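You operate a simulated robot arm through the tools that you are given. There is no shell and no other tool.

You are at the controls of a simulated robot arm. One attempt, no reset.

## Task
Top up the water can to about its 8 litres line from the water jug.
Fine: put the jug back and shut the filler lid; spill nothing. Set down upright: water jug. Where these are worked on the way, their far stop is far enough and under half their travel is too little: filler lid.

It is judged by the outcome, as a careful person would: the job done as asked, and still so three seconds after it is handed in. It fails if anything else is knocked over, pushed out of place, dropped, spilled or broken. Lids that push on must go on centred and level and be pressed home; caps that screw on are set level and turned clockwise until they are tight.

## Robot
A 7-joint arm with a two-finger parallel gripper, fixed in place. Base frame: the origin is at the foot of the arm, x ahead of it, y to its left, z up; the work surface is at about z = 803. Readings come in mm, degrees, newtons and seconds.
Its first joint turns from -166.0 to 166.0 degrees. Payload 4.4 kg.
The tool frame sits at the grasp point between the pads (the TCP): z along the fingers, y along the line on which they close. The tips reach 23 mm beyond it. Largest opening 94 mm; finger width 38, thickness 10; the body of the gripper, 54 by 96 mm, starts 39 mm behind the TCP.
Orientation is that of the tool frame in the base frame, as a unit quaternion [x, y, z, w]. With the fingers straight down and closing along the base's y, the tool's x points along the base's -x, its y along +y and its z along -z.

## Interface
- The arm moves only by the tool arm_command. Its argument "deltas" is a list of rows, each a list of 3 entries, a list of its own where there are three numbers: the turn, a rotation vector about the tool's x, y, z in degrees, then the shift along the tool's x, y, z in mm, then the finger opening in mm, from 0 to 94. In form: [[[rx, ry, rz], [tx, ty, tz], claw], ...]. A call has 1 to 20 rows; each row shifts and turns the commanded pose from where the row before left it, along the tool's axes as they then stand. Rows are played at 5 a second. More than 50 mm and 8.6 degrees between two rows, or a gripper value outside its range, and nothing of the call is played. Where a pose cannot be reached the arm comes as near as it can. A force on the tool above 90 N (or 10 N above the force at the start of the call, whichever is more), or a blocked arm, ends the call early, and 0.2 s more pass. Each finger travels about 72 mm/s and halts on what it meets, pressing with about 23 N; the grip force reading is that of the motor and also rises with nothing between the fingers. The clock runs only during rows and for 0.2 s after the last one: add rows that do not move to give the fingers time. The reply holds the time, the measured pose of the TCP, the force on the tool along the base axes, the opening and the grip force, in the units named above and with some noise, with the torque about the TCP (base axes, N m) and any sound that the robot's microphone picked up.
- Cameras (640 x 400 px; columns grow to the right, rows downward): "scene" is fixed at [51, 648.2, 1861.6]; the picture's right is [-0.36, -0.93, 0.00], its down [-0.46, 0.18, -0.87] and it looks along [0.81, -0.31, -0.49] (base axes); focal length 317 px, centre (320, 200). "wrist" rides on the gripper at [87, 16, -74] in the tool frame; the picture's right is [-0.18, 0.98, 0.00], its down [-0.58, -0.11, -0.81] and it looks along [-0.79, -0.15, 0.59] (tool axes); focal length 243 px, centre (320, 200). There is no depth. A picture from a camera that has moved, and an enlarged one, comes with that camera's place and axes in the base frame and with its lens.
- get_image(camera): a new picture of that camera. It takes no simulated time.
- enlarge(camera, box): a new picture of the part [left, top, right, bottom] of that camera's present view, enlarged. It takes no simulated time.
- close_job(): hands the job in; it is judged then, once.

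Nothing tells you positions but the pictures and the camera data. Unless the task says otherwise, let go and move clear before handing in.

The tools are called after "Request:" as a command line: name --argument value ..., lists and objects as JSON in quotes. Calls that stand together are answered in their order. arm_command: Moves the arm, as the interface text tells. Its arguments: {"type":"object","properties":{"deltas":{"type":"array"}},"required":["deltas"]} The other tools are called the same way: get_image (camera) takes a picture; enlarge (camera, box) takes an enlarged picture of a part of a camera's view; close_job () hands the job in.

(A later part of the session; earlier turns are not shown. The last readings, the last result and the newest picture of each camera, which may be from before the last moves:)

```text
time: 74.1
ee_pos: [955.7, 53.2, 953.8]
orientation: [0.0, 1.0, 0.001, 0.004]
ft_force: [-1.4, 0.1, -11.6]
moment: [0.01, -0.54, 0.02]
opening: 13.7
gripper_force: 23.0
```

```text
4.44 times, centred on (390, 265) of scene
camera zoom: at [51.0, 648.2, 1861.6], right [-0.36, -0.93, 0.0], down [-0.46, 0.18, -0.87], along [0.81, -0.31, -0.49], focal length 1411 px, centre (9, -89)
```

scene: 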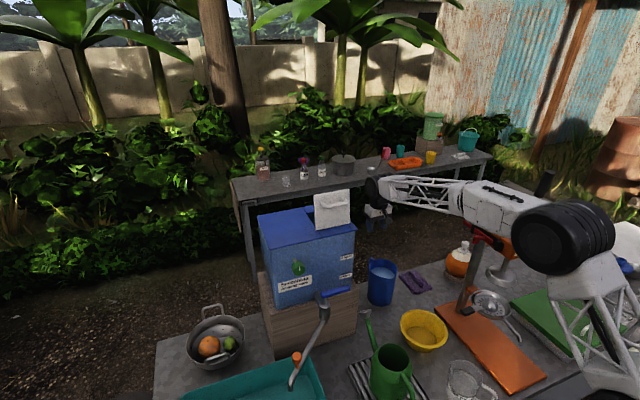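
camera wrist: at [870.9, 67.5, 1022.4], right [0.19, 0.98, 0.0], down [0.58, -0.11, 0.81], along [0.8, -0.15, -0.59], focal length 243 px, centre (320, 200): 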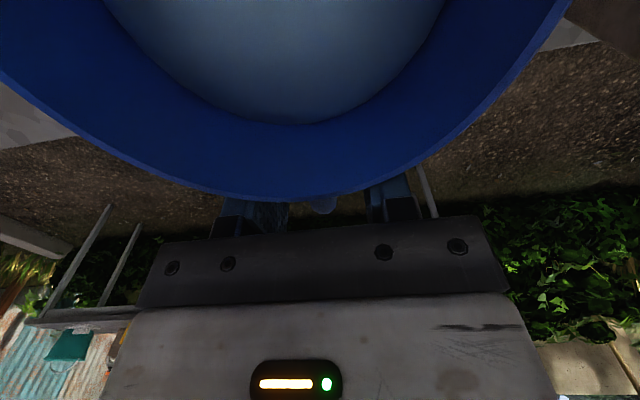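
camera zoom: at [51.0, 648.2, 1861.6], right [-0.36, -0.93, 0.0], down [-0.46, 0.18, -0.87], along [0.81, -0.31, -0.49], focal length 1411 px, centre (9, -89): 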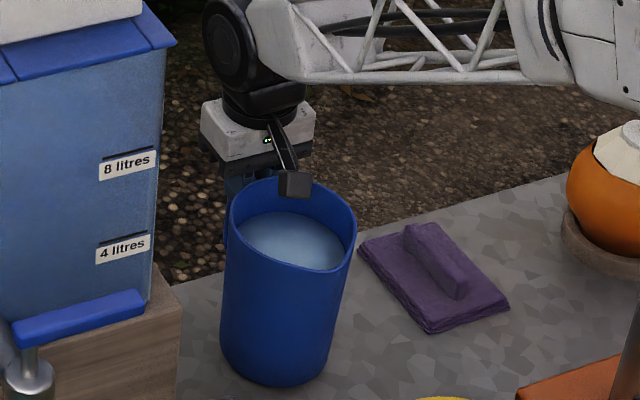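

Request:
arm_command --deltas '[[[0, 0, 0], [0, 0, -1.5], 5], [[0, 0, 0], [0, 0, -1.5], 5], [[0, 0, 0], [0, 0, -1.5], 5], [[0, 0, 0], [0, 0, -1.5], 5], [[0, 0, 0], [0, 0, 0], 5], [[0, 0, 0], [0, 0, 0], 5]]'

Request:
enlarge --camera "scene" --box '[350, 220, 430, 310]'

Request:
get_image --camera "wrist"

```text
time: 75.5
ee_pos: [957.1, 53.2, 959.4]
orientation: [0.0, 1.0, 0.001, 0.005]
ft_force: [-0.5, 0.0, -10.7]
moment: [0.0, -0.59, -0.01]
opening: 13.8
gripper_force: 23.0
```

```text
4.44 times, centred on (390, 265) of scene
camera zoom: at [51.0, 648.2, 1861.6], right [-0.36, -0.93, 0.0], down [-0.46, 0.18, -0.87], along [0.81, -0.31, -0.49], focal length 1411 px, centre (9, -89)
```

zoom: 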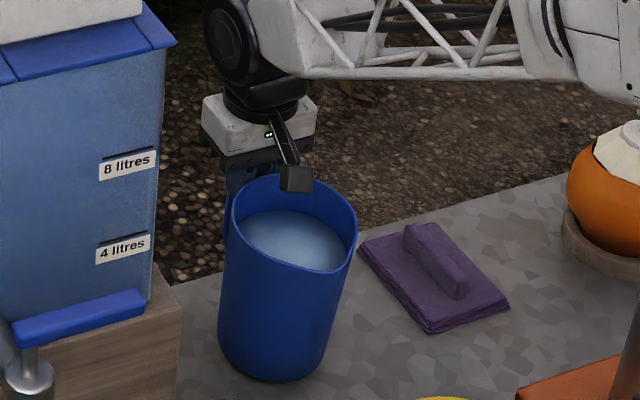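

```text
taken
camera wrist: at [869.4, 67.5, 1033.3], right [0.19, 0.98, 0.0], down [0.58, -0.11, 0.81], along [0.8, -0.15, -0.59], focal length 243 px, centre (320, 200)
```

wrist: 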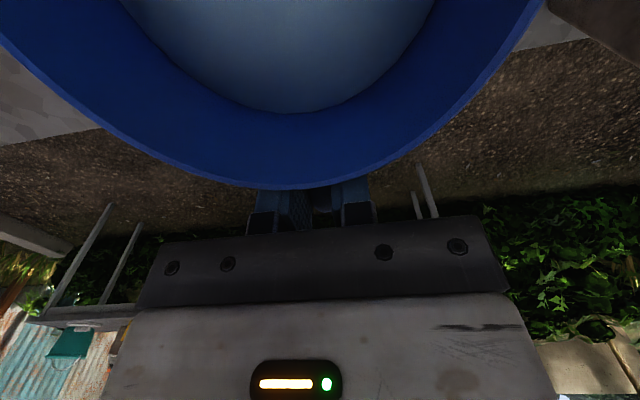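

The jug still pivots on its spout edge with about 0.6 N·m from the pads. The finger edges should soon meet the jug wall and stop the rotation, so I'll lift slowly a bit more (well within the freeboard) and watch.

Request:
arm_command --deltas '[[[0, 0, 0], [0, 0, -1.5], 5], [[0, 0, 0], [0, 0, -1.5], 5], [[0, 0, 0], [0, 0, -1.5], 5], [[0, 0, 0], [0, 0, -1.5], 5], [[0, 0, 0], [0, 0, 0], 5], [[0, 0, 0], [0, 0, 0], 5]]'

Request:
enlarge --camera "scene" --box '[350, 220, 430, 310]'

```text
time: 76.9
ee_pos: [956.7, 52.8, 965.9]
orientation: [0.001, 1.0, 0.001, 0.004]
ft_force: [0.0, 0.3, -11.9]
moment: [0.0, -0.75, -0.01]
opening: 13.8
gripper_force: 23.2
```

```text
4.44 times, centred on (390, 265) of scene
camera zoom: at [51.0, 648.2, 1861.6], right [-0.36, -0.93, 0.0], down [-0.46, 0.18, -0.87], along [0.81, -0.31, -0.49], focal length 1411 px, centre (9, -89)
```

zoom: 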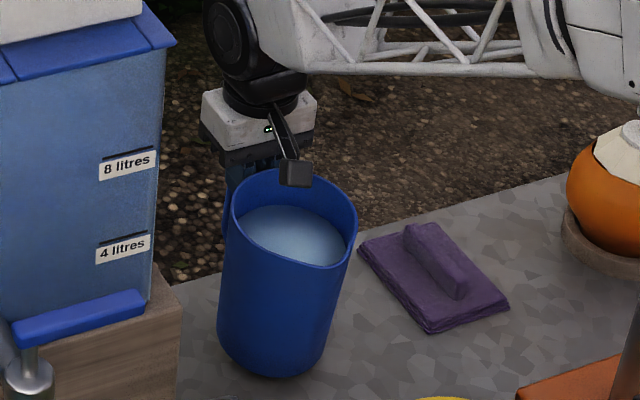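

Torque now rises (0.75), so extra contact is engaging. A few more millimetres.

Request:
arm_command --deltas '[[[0, 0, 0], [0, 0, -1.5], 5], [[0, 0, 0], [0, 0, -1.5], 5], [[0, 0, 0], [0, 0, -1.5], 5], [[0, 0, 0], [0, 0, 0], 5], [[0, 0, 0], [0, 0, 0], 5]]'

Request:
arm_command --deltas '[[[0, 0, 0], [0, 0, -1.5], 5], [[0, 0, 0], [0, 0, -1.5], 5], [[0, 0, 0], [0, 0, -1.5], 5], [[0, 0, 0], [0, 0, 0], 5], [[0, 0, 0], [0, 0, 0], 5]]'

Request:
enlarge --camera "scene" --box '[350, 220, 430, 310]'

```text
time: 78.1
ee_pos: [956.6, 53.2, 970.7]
orientation: [0.0, 1.0, 0.001, 0.004]
ft_force: [-0.5, 0.1, -12.4]
moment: [0.01, -0.74, -0.04]
opening: 13.8
gripper_force: 23.1
```

```text
time: 79.3
ee_pos: [957.9, 52.3, 975.7]
orientation: [0.001, 1.0, 0.001, 0.004]
ft_force: [0.0, -0.2, -11.4]
moment: [-0.01, -0.71, 0.02]
opening: 13.7
gripper_force: 23.2
```

```text
4.44 times, centred on (390, 265) of scene
camera zoom: at [51.0, 648.2, 1861.6], right [-0.36, -0.93, 0.0], down [-0.46, 0.18, -0.87], along [0.81, -0.31, -0.49], focal length 1411 px, centre (9, -89)
```

zoom: 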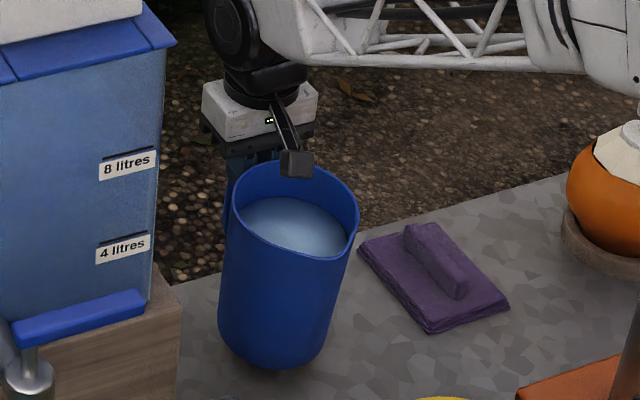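

The handle still turns in the pads; the estimated lift-off tilt (~24°) is too close to the spill angle (~28°). I'll lower the jug flat again and rethink the grip.

Request:
arm_command --deltas '[[[0, 0, 0], [0, 0, 2], 5], [[0, 0, 0], [0, 0, 2], 5], [[0, 0, 0], [0, 0, 2], 5], [[0, 0, 0], [0, 0, 2], 5], [[0, 0, 0], [0, 0, 2], 5], [[0, 0, 0], [0, 0, 2], 5], [[0, 0, 0], [0, 0, 2], 5], [[0, 0, 0], [0, 0, 2], 5], [[0, 0, 0], [0, 0, 2], 5], [[0, 0, 0], [0, 0, 2], 5], [[0, 0, 0], [0, 0, 2], 5], [[0, 0, 0], [0, 0, 2], 5], [[0, 0, 0], [0, 0, 2], 5], [[0, 0, 0], [0, 0, 1], 5], [[0, 0, 0], [0, 0, 0], 5]]'

Request:
enlarge --camera "scene" --box '[350, 220, 430, 310]'

```text
time: 82.5
ee_pos: [958.0, 52.0, 947.6]
orientation: [0.002, 1.0, 0.001, 0.003]
ft_force: [5.0, -0.9, 3.2]
moment: [0.01, -0.1, 0.09]
opening: 13.6
gripper_force: 22.6
```

```text
4.44 times, centred on (390, 265) of scene
camera zoom: at [51.0, 648.2, 1861.6], right [-0.36, -0.93, 0.0], down [-0.46, 0.18, -0.87], along [0.81, -0.31, -0.49], focal length 1411 px, centre (9, -89)
```

zoom: 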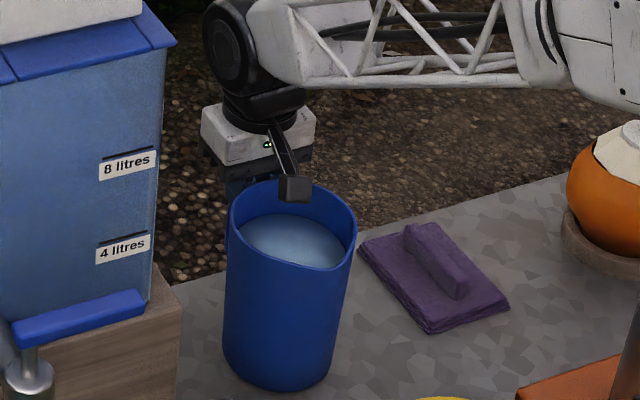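

The jug is down flat. The pads read only 23 N here but 45 N on the lid handle, so I'll experiment by re-closing faster and better centred to see whether the grip can be made firmer.

Request:
arm_command --deltas '[[[0, 0, 0], [0, 0, 0], 40], [[0, 0, 0], [0, 0, 0], 40], [[0, 0, 0], [0, 0, 0], 40]]'

Request:
enlarge --camera "wrist" --box '[200, 150, 440, 260]'

Request:
arm_command --deltas '[[[0, 0, 0], [0, 0, 0], 5], [[0, 0, 0], [0, 0, 0], 5], [[0, 0, 0], [0, 0, 0], 5], [[0, 0, 0], [0, 0, 0], 5], [[0, 0, 0], [0, 0, 0], 5]]'

```text
time: 83.3
ee_pos: [956.9, 51.8, 948.4]
orientation: [0.0, 1.0, 0.002, 0.003]
ft_force: [-0.8, -0.2, -0.3]
moment: [0.0, -0.02, 0.0]
opening: 40.2
gripper_force: 0.1
```

```text
2.67 times, centred on (320, 205) of wrist
camera zoom: at [869.7, 67.3, 1022.0], right [0.19, 0.98, 0.0], down [0.58, -0.11, 0.81], along [0.8, -0.15, -0.59], focal length 647 px, centre (320, 187)
```

zoom: 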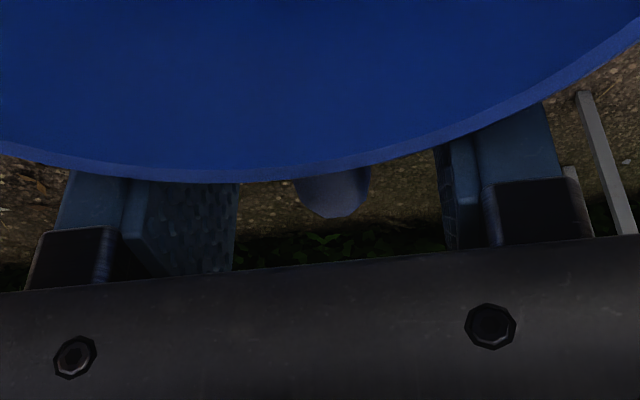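

```text
time: 84.5
ee_pos: [957.1, 50.8, 949.1]
orientation: [0.0, 1.0, 0.001, 0.003]
ft_force: [1.9, 0.3, 0.4]
moment: [0.01, -0.05, 0.14]
opening: 13.9
gripper_force: 22.9
```

The grip stays at 23 N, so the handle alone can't hold the full jug level. A better idea is to clamp the jug's wall at the rim beside the handle, with one finger inside and one outside. The load then sits closer and is carried by pad pressure rather than twist friction. I'll release and rise to measure the rim.

Request:
arm_command --deltas '[[[0, 0, 0], [0, 0, 0], 40], [[0, 0, 0], [0, 0, 0], 40], [[0, 0, 0], [0, 0, -10], 40], [[0, 0, 0], [0, 0, -20], 40], [[0, 0, 0], [0, 0, -30], 40], [[0, 0, 0], [0, 0, -40], 40], [[0, 0, 0], [15, 0, -40], 40], [[0, 0, 0], [15, 0, -40], 40], [[0, 0, 0], [15, 0, -30], 40], [[0, 0, 0], [15, 0, -20], 40], [[0, 0, 0], [0, 0, 0], 40]]'

Request:
get_image --camera "wrist"

Request:
enlarge --camera "scene" --box '[350, 240, 430, 310]'

```text
time: 86.9
ee_pos: [893.1, 49.2, 1177.4]
orientation: [0.0, 1.0, 0.002, 0.003]
ft_force: [-0.1, 0.6, 1.4]
moment: [0.01, -0.02, 0.02]
opening: 40.0
gripper_force: 0.0
```

```text
taken
camera wrist: at [804.9, 66.5, 1251.4], right [0.19, 0.98, 0.0], down [0.58, -0.11, 0.81], along [0.8, -0.15, -0.59], focal length 243 px, centre (320, 200)
```

wrist: 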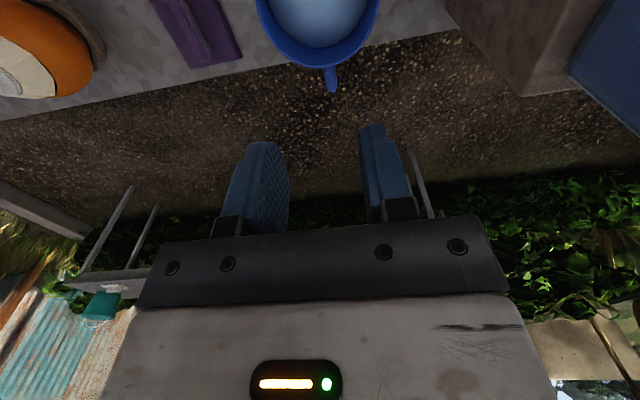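

```text
5.71 times, centred on (390, 275) of scene
camera zoom: at [51.0, 648.2, 1861.6], right [-0.36, -0.93, 0.0], down [-0.46, 0.18, -0.87], along [0.81, -0.31, -0.49], focal length 1814 px, centre (-80, -229)
```

zoom: 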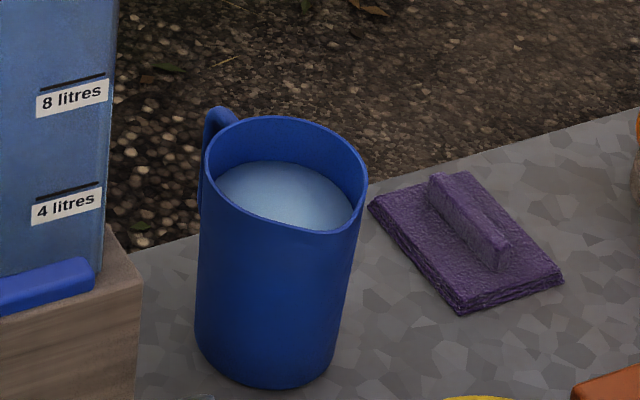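

Request:
arm_command --deltas '[[[0, 0, -8.2], [0, 0, 0], 40], [[0, 0, -8.2], [0, 0, 0], 40], [[0, 0, -8.2], [0, 0, 0], 40], [[0, 0, -8.2], [0, 0, 0], 40], [[0, 0, -8.2], [0, 0, 0], 40], [[0, 0, -8.2], [0, 0, 0], 40], [[0, 0, -8.2], [0, 0, 0], 40], [[0, 0, -8.2], [0, 0, 0], 40], [[0, 0, -8.2], [0, 0, 0], 40], [[0, 0, -8.2], [0, 0, 0], 40], [[0, 0, -8.2], [0, 0, 0], 40], [[0, 0, -8.2], [0, 0, 0], 40], [[0, 0, -8.2], [0, 0, 0], 40], [[0, 0, -8.2], [0, 0, 0], 40], [[0, 0, -8.2], [0, 0, 0], 40], [[0, 0, 0], [0, 0, 0], 40]]'

Request:
get_image --camera "wrist"

```text
time: 90.3
ee_pos: [894.7, 52.5, 1178.0]
orientation: [0.879, -0.477, 0.003, -0.004]
ft_force: [-0.1, -0.7, 0.2]
moment: [-0.03, 0.05, -0.03]
opening: 39.9
gripper_force: 0.0
```

```text
taken
camera wrist: at [927.5, -30.2, 1252.2], right [-0.92, -0.38, -0.01], down [-0.23, 0.55, 0.81], along [-0.3, 0.75, -0.59], focal length 243 px, centre (320, 200)
```

wrist: 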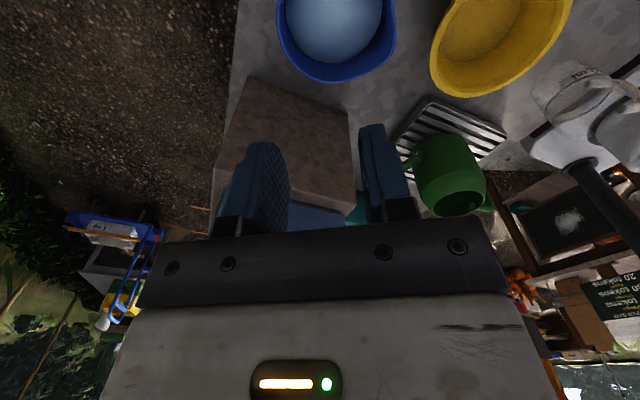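

Request:
arm_command --deltas '[[[0, 0, 0], [30, 0, -10], 40], [[0, 0, 0], [30, 0, -10], 40], [[0, 0, 0], [0, 0, 0], 40]]'

Request:
enlarge --camera "wrist" --box '[230, 0, 430, 125]'

```text
time: 91.1
ee_pos: [926.0, -0.5, 1197.0]
orientation: [0.879, -0.477, 0.002, -0.003]
ft_force: [-0.3, -0.2, 0.3]
moment: [-0.02, 0.0, -0.05]
opening: 40.3
gripper_force: 0.1
```

```text
3.20 times, centred on (330, 62) of wrist
camera zoom: at [958.7, -83.0, 1271.9], right [-0.93, -0.38, -0.01], down [-0.23, 0.55, 0.81], along [-0.3, 0.75, -0.59], focal length 776 px, centre (288, 640)
```

zoom: 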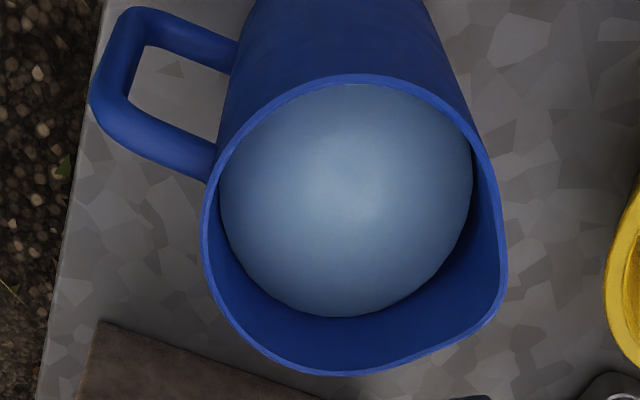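

I can now place the jug well: centre (880, 48), rim radius ≈59 at z≈978, handle toward +x, spout toward −x. I'll move over the rim point 33° to the +y side of the handle and come down to just above the rim.

Request:
arm_command --deltas '[[[0, 0, 0], [-33, -22, 0], 40], [[0, 0, 0], [-32.7, -21.9, 0], 40], [[0, 0, 0], [0, 0, 37], 40], [[0, 0, 0], [0, 0, 37], 40], [[0, 0, 0], [0, 0, 37], 40], [[0, 0, 0], [0, 0, 37], 40], [[0, 0, 0], [0, 0, 34], 40], [[0, 0, 0], [0, 0, 0], 40]]'

Request:
get_image --camera "wrist"

Request:
enlarge --camera "scene" --box '[345, 215, 425, 285]'

```text
time: 92.9
ee_pos: [928.8, 78.1, 1016.1]
orientation: [0.878, -0.478, 0.002, -0.003]
ft_force: [-0.3, -0.1, 0.3]
moment: [0.0, 0.02, 0.0]
opening: 40.2
gripper_force: 0.0
```

```text
taken
camera wrist: at [961.7, -2.9, 1090.1], right [-0.93, -0.38, -0.01], down [-0.23, 0.55, 0.81], along [-0.3, 0.75, -0.59], focal length 243 px, centre (320, 200)
```

wrist: 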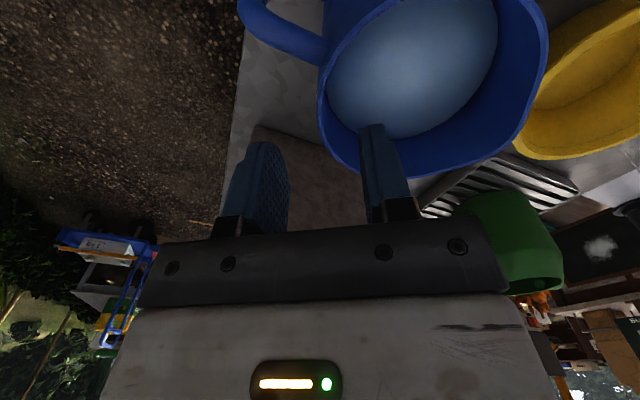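

```text
5.71 times, centred on (385, 250) of scene
camera zoom: at [51.0, 648.2, 1861.6], right [-0.36, -0.93, 0.0], down [-0.46, 0.18, -0.87], along [0.81, -0.31, -0.49], focal length 1814 px, centre (-51, -86)
```

zoom: 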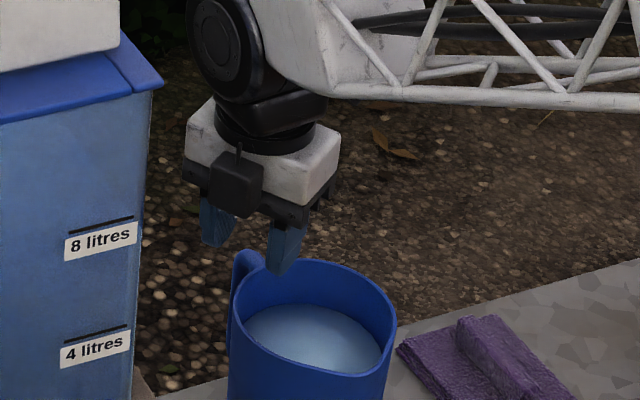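

The rim passes midway between the two fingers. I'll descend so one finger goes inside and one outside.

Request:
arm_command --deltas '[[[0, 0, 0], [0, 0, 20], 40], [[0, 0, 0], [0, 0, 20], 40], [[0, 0, 0], [0, 0, 15], 40], [[0, 0, 0], [0, 0, 12], 40], [[0, 0, 0], [0, 0, 0], 40]]'

Request:
get_image --camera "wrist"

Request:
enlarge --camera "scene" --box '[345, 215, 425, 285]'

```text
time: 94.1
ee_pos: [931.1, 80.6, 947.8]
orientation: [0.878, -0.478, 0.003, -0.003]
ft_force: [0.6, -0.3, 0.0]
moment: [0.01, -0.02, -0.01]
opening: 40.1
gripper_force: 0.0
```

```text
taken
camera wrist: at [963.5, -2.2, 1022.7], right [-0.93, -0.38, -0.01], down [-0.23, 0.55, 0.81], along [-0.3, 0.75, -0.59], focal length 243 px, centre (320, 200)
```

wrist: 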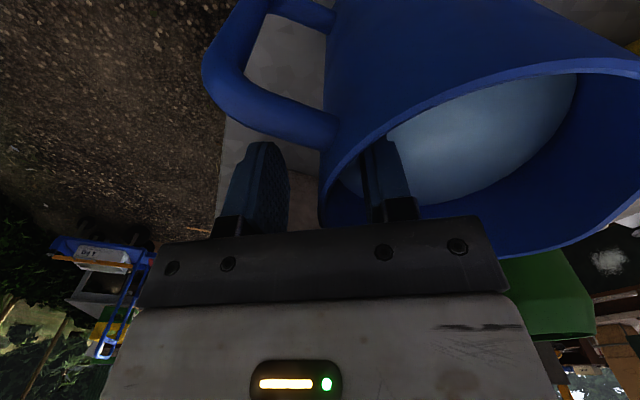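

```text
5.71 times, centred on (385, 250) of scene
camera zoom: at [51.0, 648.2, 1861.6], right [-0.36, -0.93, 0.0], down [-0.46, 0.18, -0.87], along [0.81, -0.31, -0.49], focal length 1814 px, centre (-51, -86)
```

zoom: 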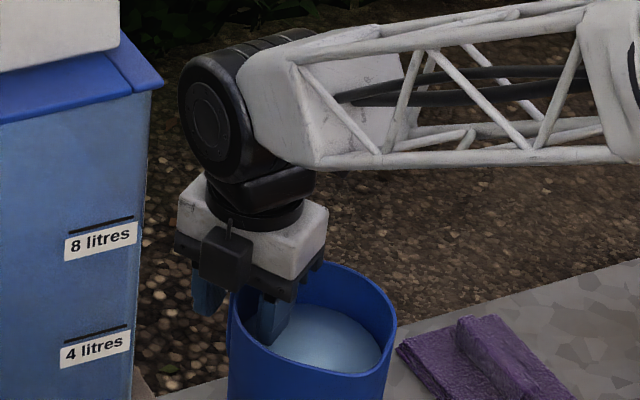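

Request:
arm_command --deltas '[[[0, 0, 0], [0, 3, 2], 40], [[0, 0, 0], [0, 0, 2], 40], [[0, 0, 0], [0, 0, 0], 24], [[0, 0, 0], [0, 0, 0], 14], [[0, 0, 0], [0, 0, 0], 7], [[0, 0, 0], [0, 0, 0], 2], [[0, 0, 0], [0, 0, 0], 0], [[0, 0, 0], [0, 0, 0], 0]]'

Request:
get_image --camera "wrist"

Request:
enlarge --camera "scene" --box '[340, 220, 440, 310]'

```text
time: 95.9
ee_pos: [928.7, 79.5, 945.4]
orientation: [0.878, -0.478, 0.002, -0.002]
ft_force: [-1.9, -3.1, 2.1]
moment: [-0.76, 0.83, 0.09]
opening: 10.6
gripper_force: 22.7
```

```text
taken
camera wrist: at [961.1, -3.0, 1019.6], right [-0.93, -0.38, -0.01], down [-0.23, 0.55, 0.81], along [-0.3, 0.75, -0.59], focal length 243 px, centre (320, 200)
```

wrist: 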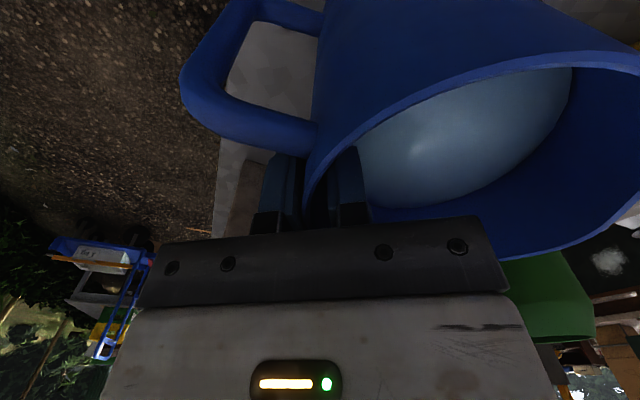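

```text
4.44 times, centred on (390, 265) of scene
camera zoom: at [51.0, 648.2, 1861.6], right [-0.36, -0.93, 0.0], down [-0.46, 0.18, -0.87], along [0.81, -0.31, -0.49], focal length 1411 px, centre (9, -89)
```

zoom: 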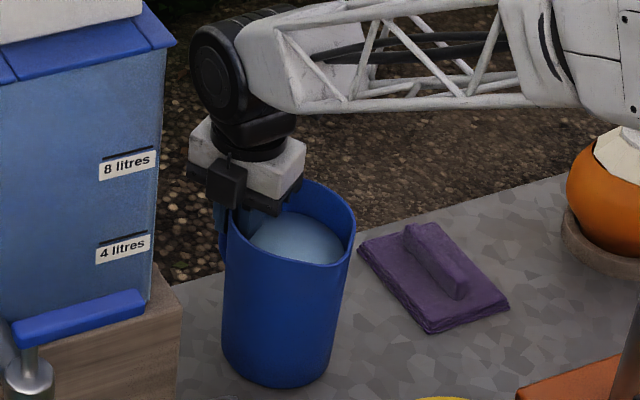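

The wall is clamped (10.6 mm). Now a gentle test lift in small steps, watching force and torque.

Request:
arm_command --deltas '[[[0, 0, 0], [0, 0, -1.5], 0], [[0, 0, 0], [0, 0, -1.5], 0], [[0, 0, 0], [0, 0, -1.5], 0], [[0, 0, 0], [0, 0, -1.5], 0], [[0, 0, 0], [0, 0, 0], 0], [[0, 0, 0], [0, 0, 0], 0]]'

Request:
enlarge --camera "scene" --box '[340, 220, 440, 310]'

```text
time: 97.3
ee_pos: [928.9, 78.8, 949.2]
orientation: [0.879, -0.477, 0.002, -0.002]
ft_force: [0.2, 0.0, -12.6]
moment: [0.34, -0.43, 0.02]
opening: 9.6
gripper_force: 22.9
```

```text
4.44 times, centred on (390, 265) of scene
camera zoom: at [51.0, 648.2, 1861.6], right [-0.36, -0.93, 0.0], down [-0.46, 0.18, -0.87], along [0.81, -0.31, -0.49], focal length 1411 px, centre (9, -89)
```

zoom: 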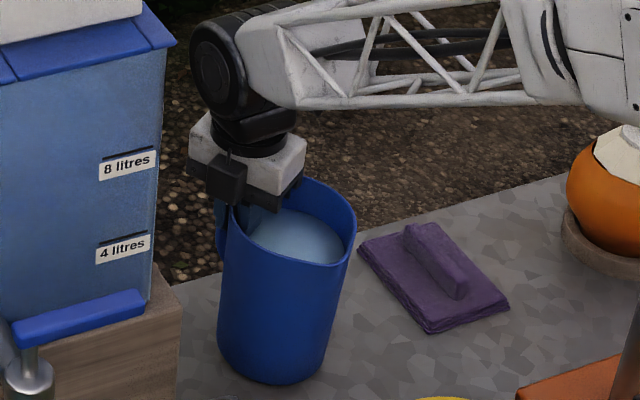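

Request:
arm_command --deltas '[[[0, 0, 0], [0, 0, -1.5], 0], [[0, 0, 0], [0, 0, -1.5], 0], [[0, 0, 0], [0, 0, -1.5], 0], [[0, 0, 0], [0, 0, 0], 0], [[0, 0, 0], [0, 0, 0], 0]]'

Request:
enlarge --camera "scene" --box '[340, 220, 440, 310]'

```text
time: 98.5
ee_pos: [929.2, 78.7, 955.5]
orientation: [0.878, -0.478, 0.002, -0.002]
ft_force: [0.5, 0.7, -12.8]
moment: [0.35, -0.42, -0.04]
opening: 9.6
gripper_force: 23.0
```

```text
4.44 times, centred on (390, 265) of scene
camera zoom: at [51.0, 648.2, 1861.6], right [-0.36, -0.93, 0.0], down [-0.46, 0.18, -0.87], along [0.81, -0.31, -0.49], focal length 1411 px, centre (9, -89)
```

zoom: 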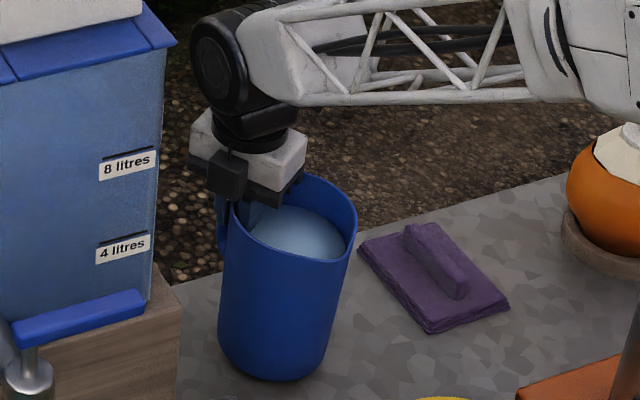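

Force has settled at about 12.8 N with steady 0.55 N·m, so the jug seems to hang free and almost level. I'll raise a bit more to confirm.

Request:
arm_command --deltas '[[[0, 0, 0], [0, 0, -3], 0], [[0, 0, 0], [0, 0, -4], 0], [[0, 0, 0], [0, 0, -4], 0], [[0, 0, 0], [0, 0, -4], 0], [[0, 0, 0], [0, 0, -3], 0], [[0, 0, 0], [0, 0, 0], 0], [[0, 0, 0], [0, 0, 0], 0]]'

Request:
enlarge --camera "scene" --box '[340, 210, 440, 310]'

Request:
get_image --camera "wrist"

```text
time: 100.1
ee_pos: [928.7, 79.2, 973.8]
orientation: [0.878, -0.478, 0.002, -0.002]
ft_force: [-0.7, -0.6, -12.4]
moment: [0.35, -0.43, -0.02]
opening: 9.6
gripper_force: 23.4
```

```text
4.00 times, centred on (390, 260) of scene
camera zoom: at [51.0, 648.2, 1861.6], right [-0.36, -0.93, 0.0], down [-0.46, 0.18, -0.87], along [0.81, -0.31, -0.49], focal length 1270 px, centre (40, -40)
```

zoom: 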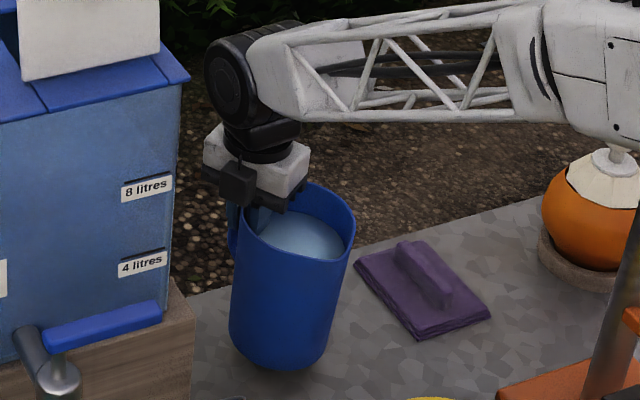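

```text
taken
camera wrist: at [961.6, -3.1, 1047.1], right [-0.93, -0.38, -0.01], down [-0.23, 0.55, 0.81], along [-0.3, 0.75, -0.59], focal length 243 px, centre (320, 200)
```

wrist: 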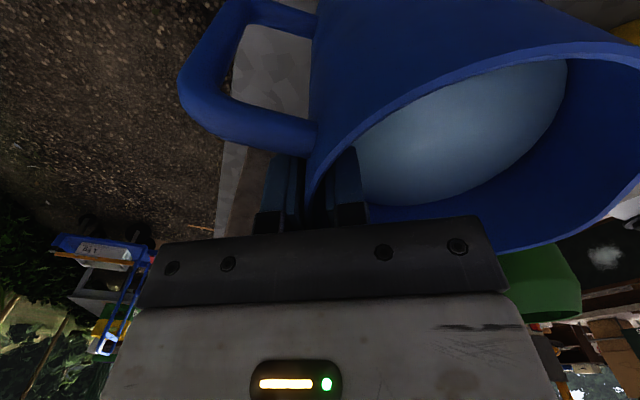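

The jug hangs free, nearly level, at about 12.5 N with stable torque. I'll lift slowly straight up.

Request:
arm_command --deltas '[[[0, 0, 0], [0, 0, -4], 0], [[0, 0, 0], [0, 0, -8], 0], [[0, 0, 0], [0, 0, -12], 0], [[0, 0, 0], [0, 0, -14], 0], [[0, 0, 0], [0, 0, -14], 0], [[0, 0, 0], [0, 0, -14], 0], [[0, 0, 0], [0, 0, -14], 0], [[0, 0, 0], [0, 0, -14], 0], [[0, 0, 0], [0, 0, -14], 0], [[0, 0, 0], [0, 0, -14], 0], [[0, 0, 0], [0, 0, -14], 0], [[0, 0, 0], [0, 0, -14], 0], [[0, 0, 0], [0, 0, -14], 0], [[0, 0, 0], [0, 0, -14], 0], [[0, 0, 0], [0, 0, -14], 0], [[0, 0, 0], [0, 0, -14], 0], [[0, 0, 0], [0, 0, -12], 0], [[0, 0, 0], [0, 0, -8], 0], [[0, 0, 0], [0, 0, -4], 0], [[0, 0, 0], [0, 0, 0], 0]]'

Request:
get_image --camera "scene"

Request:
get_image --camera "wrist"

```text
time: 104.3
ee_pos: [927.8, 78.6, 1202.7]
orientation: [0.879, -0.477, 0.003, -0.002]
ft_force: [-0.3, 0.0, -12.4]
moment: [0.33, -0.43, 0.01]
opening: 9.6
gripper_force: 22.9
```

```text
taken
```

scene: 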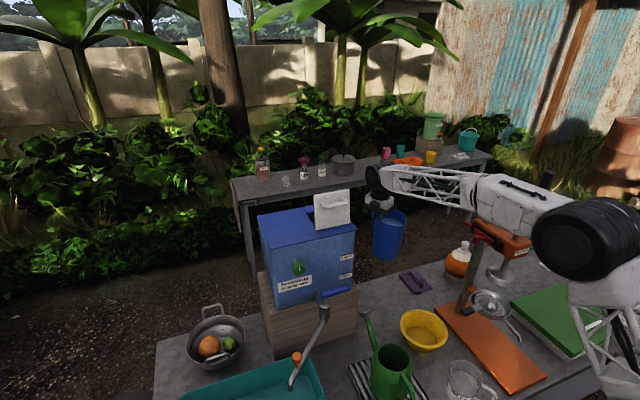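

```text
taken
camera wrist: at [959.9, -3.0, 1277.3], right [-0.93, -0.38, -0.01], down [-0.23, 0.55, 0.81], along [-0.3, 0.75, -0.59], focal length 243 px, centre (320, 200)
```

wrist: 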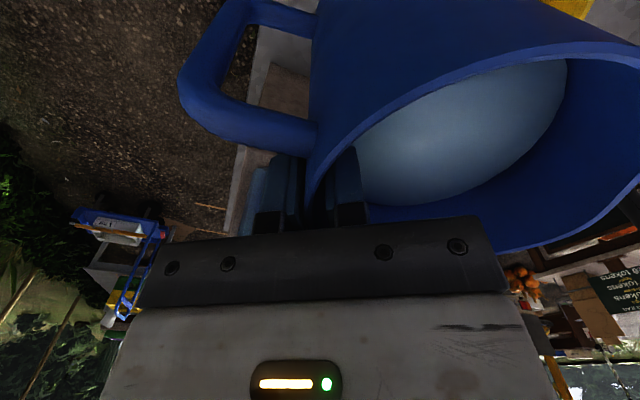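

Holding steadily. I'll continue up to about z=1440 and drift slightly toward the tank side.

Request:
arm_command --deltas '[[[0, 0, 0], [0, 0, -4], 0], [[0, 0, 0], [0, 0, -8], 0], [[0, 0, 0], [0, 0, -12], 0], [[0, 0, 0], [-1.97, 0.27, -14], 0], [[0, 0, 0], [-1.97, 0.27, -14], 0], [[0, 0, 0], [-1.97, 0.27, -14], 0], [[0, 0, 0], [-1.97, 0.27, -14], 0], [[0, 0, 0], [-1.97, 0.27, -14], 0], [[0, 0, 0], [-1.97, 0.27, -14], 0], [[0, 0, 0], [-1.97, 0.27, -14], 0], [[0, 0, 0], [-1.97, 0.27, -14], 0], [[0, 0, 0], [-1.97, 0.27, -14], 0], [[0, 0, 0], [-1.97, 0.27, -14], 0], [[0, 0, 0], [-1.97, 0.27, -14], 0], [[0, 0, 0], [-1.97, 0.27, -14], 0], [[0, 0, 0], [-1.97, 0.27, -14], 0], [[0, 0, 0], [0, 0, -12], 0], [[0, 0, 0], [0, 0, -8], 0], [[0, 0, 0], [0, 0, -6], 0], [[0, 0, 0], [0, 0, -4], 0]]'

Request:
get_image --camera "scene"

```text
time: 108.5
ee_pos: [907.8, 97.1, 1438.7]
orientation: [0.878, -0.478, 0.002, -0.003]
ft_force: [-0.4, 0.4, -12.3]
moment: [0.3, -0.42, -0.01]
opening: 9.2
gripper_force: 23.1
```

```text
taken
```

scene: 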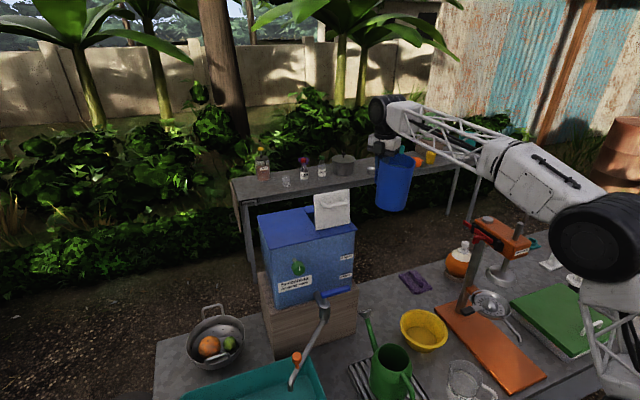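

Request:
enlarge --camera "scene" --box '[350, 90, 450, 220]'

Request:
get_image --camera "wrist"

```text
3.08 times, centred on (400, 155) of scene
camera zoom: at [51.0, 648.2, 1861.6], right [-0.36, -0.93, 0.0], down [-0.46, 0.18, -0.87], along [0.81, -0.31, -0.49], focal length 977 px, centre (74, 338)
```

zoom: 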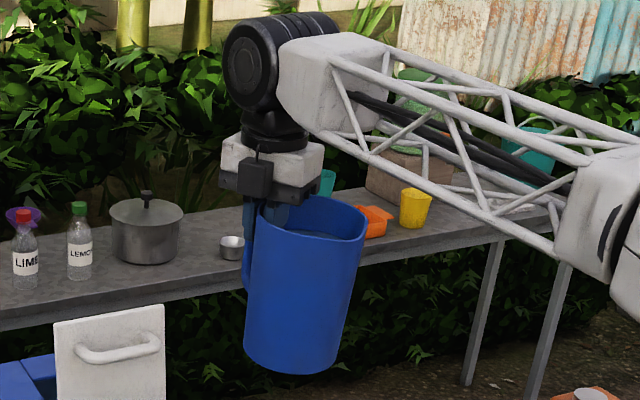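

```text
taken
camera wrist: at [939.0, 15.6, 1513.1], right [-0.93, -0.38, -0.01], down [-0.23, 0.55, 0.81], along [-0.3, 0.75, -0.59], focal length 243 px, centre (320, 200)
```

wrist: 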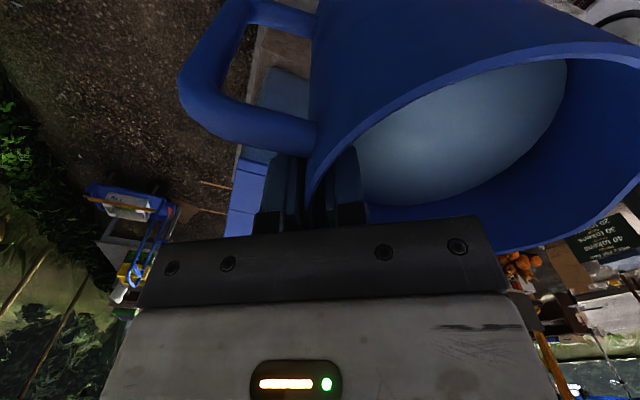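

No slip. Now I'll slowly rotate the wrist so the spout turns from −x to +y, toward the tank.

Request:
arm_command --deltas '[[[0, 0, 2], [0, 0, 0], 0], [[0, 0, 4], [0, 0, 0], 0], [[0, 0, 5], [0, 0, 0], 0], [[0, 0, 5], [0, 0, 0], 0], [[0, 0, 5], [0, 0, 0], 0], [[0, 0, 5], [0, 0, 0], 0], [[0, 0, 5], [0, 0, 0], 0], [[0, 0, 5], [0, 0, 0], 0], [[0, 0, 5], [0, 0, 0], 0], [[0, 0, 5], [0, 0, 0], 0], [[0, 0, 5], [0, 0, 0], 0], [[0, 0, 5], [0, 0, 0], 0], [[0, 0, 5], [0, 0, 0], 0], [[0, 0, 5], [0, 0, 0], 0], [[0, 0, 5], [0, 0, 0], 0], [[0, 0, 5], [0, 0, 0], 0], [[0, 0, 5], [0, 0, 0], 0], [[0, 0, 5], [0, 0, 0], 0], [[0, 0, 3], [0, 0, 0], 0], [[0, 0, 1], [0, 0, 0], 0]]'

Request:
get_image --camera "scene"

Request:
get_image --camera "wrist"

```text
time: 112.7
ee_pos: [907.5, 97.0, 1438.4]
orientation: [-0.282, 0.959, -0.001, 0.003]
ft_force: [0.3, -0.7, -12.6]
moment: [-0.45, -0.32, -0.01]
opening: 9.2
gripper_force: 22.5
```

```text
taken
```

scene: 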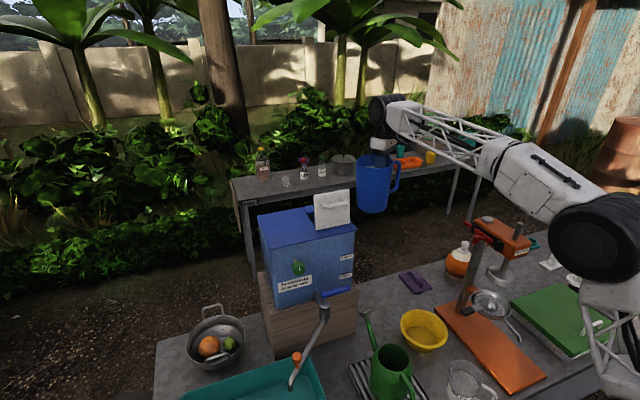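

```text
taken
camera wrist: at [825.1, 63.7, 1512.9], right [-0.38, 0.93, 0.0], down [0.54, 0.22, 0.81], along [0.75, 0.31, -0.59], focal length 243 px, centre (320, 200)
```

wrist: 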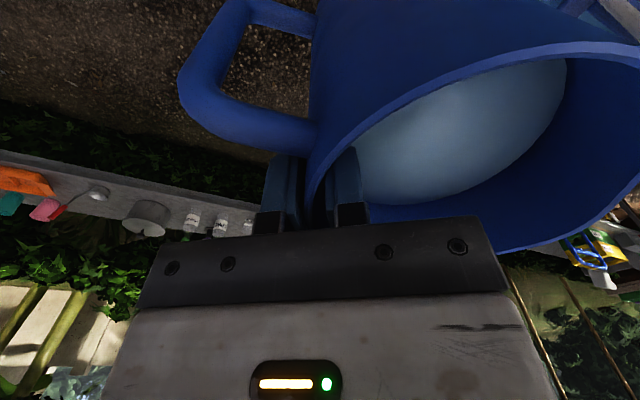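

Request:
enlarge --camera "scene" --box '[310, 120, 420, 250]'

```text
3.08 times, centred on (365, 185) of scene
camera zoom: at [51.0, 648.2, 1861.6], right [-0.36, -0.93, 0.0], down [-0.46, 0.18, -0.87], along [0.81, -0.31, -0.49], focal length 977 px, centre (182, 246)
```

zoom: 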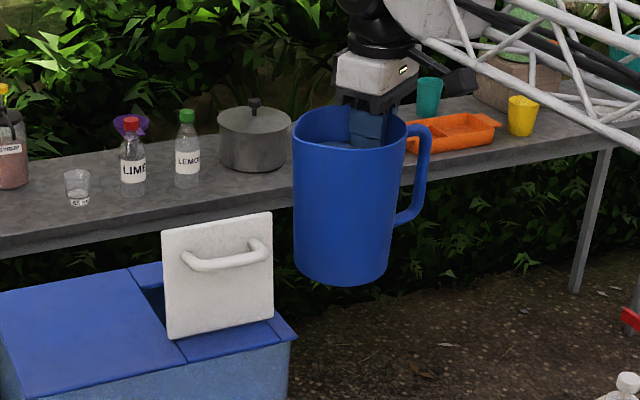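

The spout faces the tank and my position model matches (lip at about (876, 208, 1471)). I'll pre-tilt the jug 16°, still under its spill angle, while clear of the tank, then raise slightly.

Request:
arm_command --deltas '[[[0.84, 0.54, 0], [0, 0, 0], 0], [[1.679, 1.082, 0], [0, 0, 0], 0], [[1.679, 1.082, 0], [0, 0, 0], 0], [[1.679, 1.082, 0], [0, 0, 0], 0], [[1.679, 1.082, 0], [0, 0, 0], 0], [[1.679, 1.082, 0], [0, 0, 0], 0], [[1.679, 1.082, 0], [0, 0, 0], 0], [[1.679, 1.082, 0], [0, 0, 0], 0], [[0.84, 0.54, 0], [0, 0, 0], 0], [[0, 0, 0], [0.6, -0.93, -3.85], 0], [[0, 0, 0], [1.19, -1.85, -7.69], 0], [[0, 0, 0], [1.19, -1.85, -7.69], 0], [[0, 0, 0], [1.19, -1.85, -7.69], 0], [[0, 0, 0], [0.6, -0.93, -3.85], 0], [[0, 0, 0], [0, 0, 0], 0]]'

Request:
enlarge --camera "scene" --box '[310, 110, 420, 240]'

Request:
get_image --camera "wrist"

```text
time: 115.9
ee_pos: [907.4, 97.6, 1472.9]
orientation: [-0.279, 0.95, -0.133, -0.036]
ft_force: [0.1, -0.4, -11.7]
moment: [-0.18, -0.32, 0.01]
opening: 9.5
gripper_force: 22.7
```

```text
3.08 times, centred on (365, 175) of scene
camera zoom: at [51.0, 648.2, 1861.6], right [-0.36, -0.93, 0.0], down [-0.46, 0.18, -0.87], along [0.81, -0.31, -0.49], focal length 977 px, centre (182, 277)
```

zoom: 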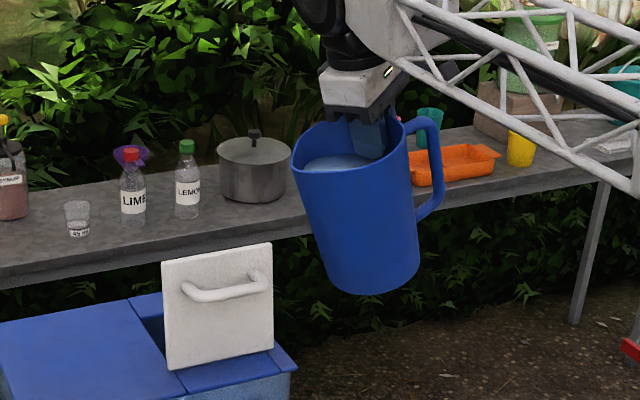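

```text
taken
camera wrist: at [825.5, 86.1, 1551.2], right [-0.38, 0.89, -0.26], down [0.54, 0.44, 0.72], along [0.75, 0.13, -0.65], focal length 243 px, centre (320, 200)
```

wrist: 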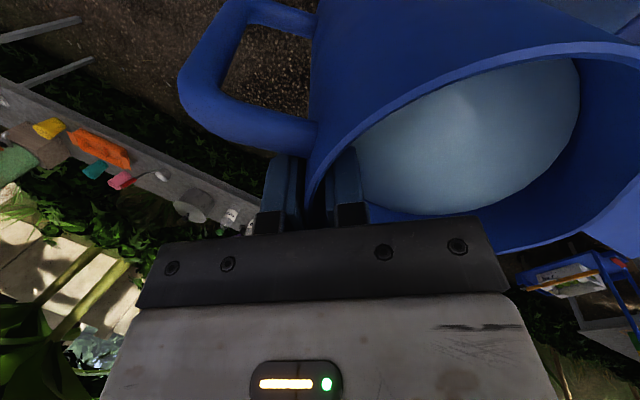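

Pre-tilt holds well and no water is at the lip yet. Now I'll carry the jug sideways so the spout comes over the opening.

Request:
arm_command --deltas '[[[0, 0, 0], [-1.9, 2.66, -0.94], 0], [[0, 0, 0], [-3.8, 5.32, -1.87], 0], [[0, 0, 0], [-4.756, 6.655, -2.343], 0], [[0, 0, 0], [-4.756, 6.655, -2.343], 0], [[0, 0, 0], [-4.756, 6.655, -2.343], 0], [[0, 0, 0], [-4.756, 6.655, -2.343], 0], [[0, 0, 0], [-4.756, 6.655, -2.343], 0], [[0, 0, 0], [-4.756, 6.655, -2.343], 0], [[0, 0, 0], [-4.756, 6.655, -2.343], 0], [[0, 0, 0], [-4.756, 6.655, -2.343], 0], [[0, 0, 0], [-2.85, 3.99, -1.41], 0], [[0, 0, 0], [-0.95, 1.33, -0.47], 0], [[0, 0, 0], [0, 0, 0], 0]]'

Request:
enlarge --camera "scene" --box '[280, 120, 390, 250]'

Request:
get_image --camera "wrist"

```text
time: 118.7
ee_pos: [911.8, 182.5, 1470.7]
orientation: [-0.28, 0.95, -0.133, -0.036]
ft_force: [-0.1, -1.5, -12.1]
moment: [-0.21, -0.35, -0.02]
opening: 9.4
gripper_force: 23.1
```

```text
3.08 times, centred on (335, 185) of scene
camera zoom: at [51.0, 648.2, 1861.6], right [-0.36, -0.93, 0.0], down [-0.46, 0.18, -0.87], along [0.81, -0.31, -0.49], focal length 977 px, centre (274, 246)
```

zoom: 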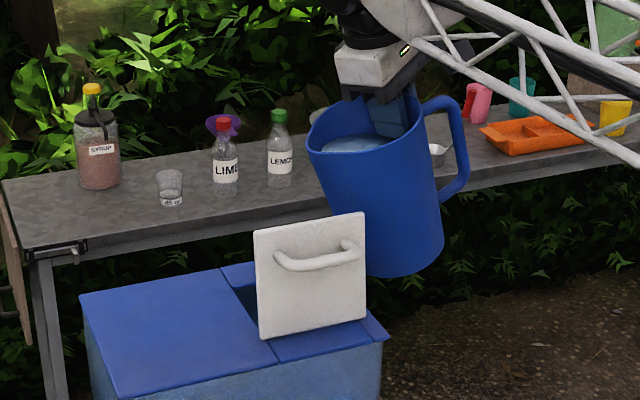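

```text
taken
camera wrist: at [828.7, 171.2, 1550.5], right [-0.38, 0.89, -0.26], down [0.54, 0.44, 0.72], along [0.75, 0.13, -0.65], focal length 243 px, centre (320, 200)
```

wrist: 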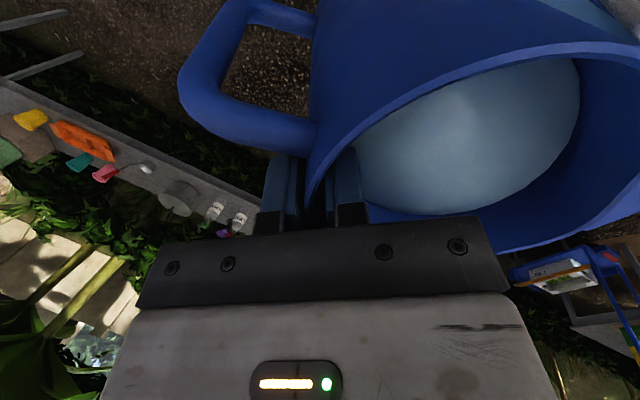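

The lip is over the opening at about (880, 295, 1472). I'll tilt slowly to 24° while lowering the lip, then check.

Request:
arm_command --deltas '[[[0.8394, 0.5409, 0], [-0.96, 1.62, 5.64], 0], [[0.8394, 0.5409, 0], [-0.96, 1.62, 5.64], 0], [[0.8394, 0.5409, 0], [-0.96, 1.62, 5.64], 0], [[0.8394, 0.5409, 0], [-0.96, 1.62, 5.64], 0], [[0.8394, 0.5409, 0], [-0.71, 1.1, 2.71], 0], [[0.8394, 0.5409, 0], [-0.71, 1.1, 2.71], 0], [[0.8394, 0.5409, 0], [-0.71, 1.1, 2.71], 0], [[0.8394, 0.5409, 0], [-0.71, 1.1, 2.71], 0], [[0, 0, 0], [0, 0, 0], 0]]'

Request:
enlarge --camera "scene" --box '[290, 140, 380, 240]'

Request:
get_image --camera "wrist"

```text
time: 120.7
ee_pos: [911.0, 185.3, 1436.8]
orientation: [-0.276, 0.939, -0.199, -0.055]
ft_force: [0.7, 0.3, -12.8]
moment: [-0.05, -0.29, 0.02]
opening: 9.3
gripper_force: 22.7
```

```text
4.00 times, centred on (335, 190) of scene
camera zoom: at [51.0, 648.2, 1861.6], right [-0.36, -0.93, 0.0], down [-0.46, 0.18, -0.87], along [0.81, -0.31, -0.49], focal length 1270 px, centre (260, 240)
```

zoom: 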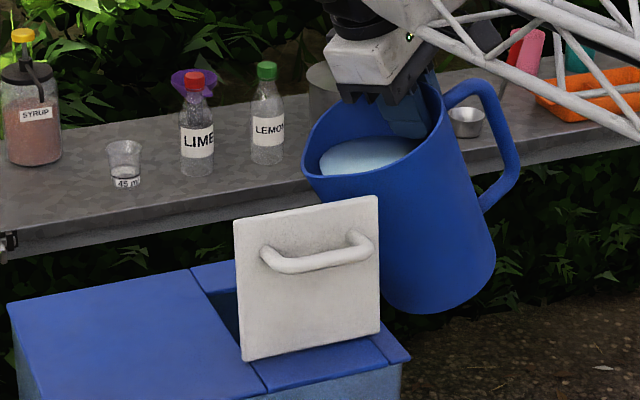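

```text
taken
camera wrist: at [829.3, 184.0, 1516.2], right [-0.38, 0.85, -0.38], down [0.54, 0.53, 0.65], along [0.75, 0.04, -0.66], focal length 243 px, centre (320, 200)
```

wrist: 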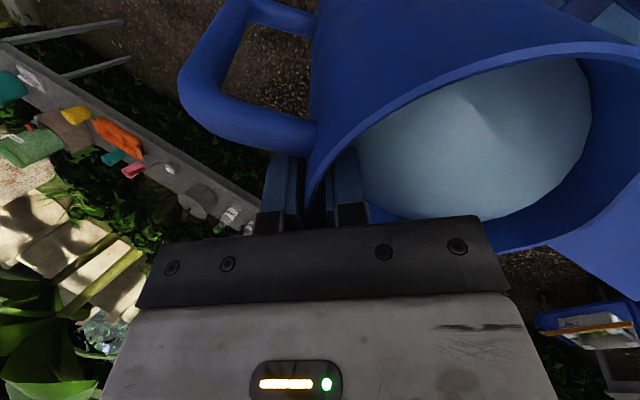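

Still below the lip. Before pouring I'll record the tank level baseline.

Request:
enlarge --camera "scene" --box '[270, 255, 300, 275]'

Request:
enlarge --camera "scene" --box '[335, 245, 365, 265]'

```text
16.00 times, centred on (285, 265) of scene
camera zoom: at [51.0, 648.2, 1861.6], right [-0.36, -0.93, 0.0], down [-0.46, 0.18, -0.87], along [0.81, -0.31, -0.49], focal length 5078 px, centre (880, -840)
```

zoom: 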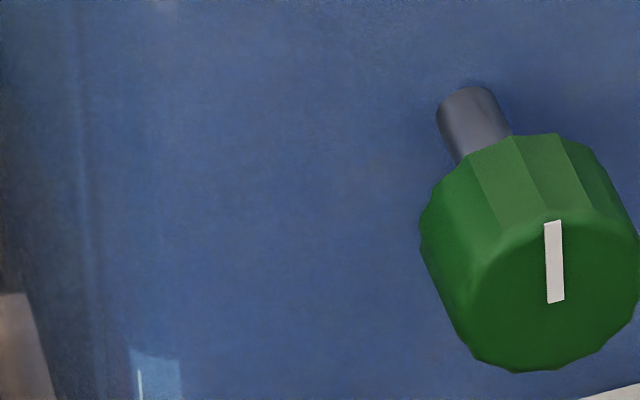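

```text
16.00 times, centred on (350, 255) of scene
camera zoom: at [51.0, 648.2, 1861.6], right [-0.36, -0.93, 0.0], down [-0.46, 0.18, -0.87], along [0.81, -0.31, -0.49], focal length 5078 px, centre (-160, -680)
```

zoom: 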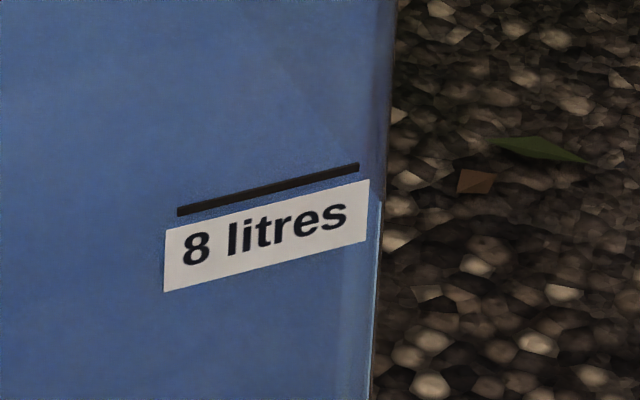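

The baseline shows the level about 11 mm under the line, so roughly 0.55 L is needed. Now I'll tilt on to 32° in 1° steps to start the pour gently.

Request:
arm_command --deltas '[[[0.8394, 0.5409, 0], [-0.69, 1.08, 1.88], 0], [[0.8394, 0.5409, 0], [-0.69, 1.08, 1.88], 0], [[0.8394, 0.5409, 0], [-0.69, 1.08, 1.88], 0], [[0.8394, 0.5409, 0], [-0.69, 1.08, 1.88], 0], [[0, 0, 0], [0, 0, 0], 0]]'

Request:
enlarge --camera "scene" --box '[290, 140, 380, 240]'

Request:
get_image --camera "wrist"

```text
time: 121.9
ee_pos: [912.4, 185.7, 1426.1]
orientation: [-0.274, 0.931, -0.232, -0.064]
ft_force: [-0.3, 0.6, -12.1]
moment: [0.01, -0.32, -0.02]
opening: 9.4
gripper_force: 22.8
```

```text
4.00 times, centred on (335, 190) of scene
camera zoom: at [51.0, 648.2, 1861.6], right [-0.36, -0.93, 0.0], down [-0.46, 0.18, -0.87], along [0.81, -0.31, -0.49], focal length 1270 px, centre (260, 240)
```

zoom: 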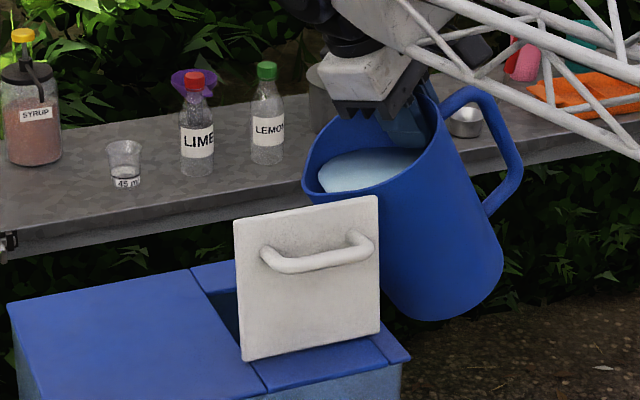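

```text
taken
camera wrist: at [829.1, 190.6, 1507.2], right [-0.38, 0.82, -0.44], down [0.54, 0.58, 0.61], along [0.75, -0.01, -0.66], focal length 243 px, centre (320, 200)
```

wrist: 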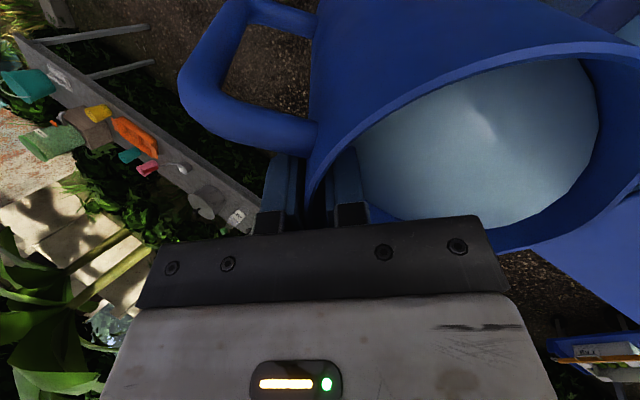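

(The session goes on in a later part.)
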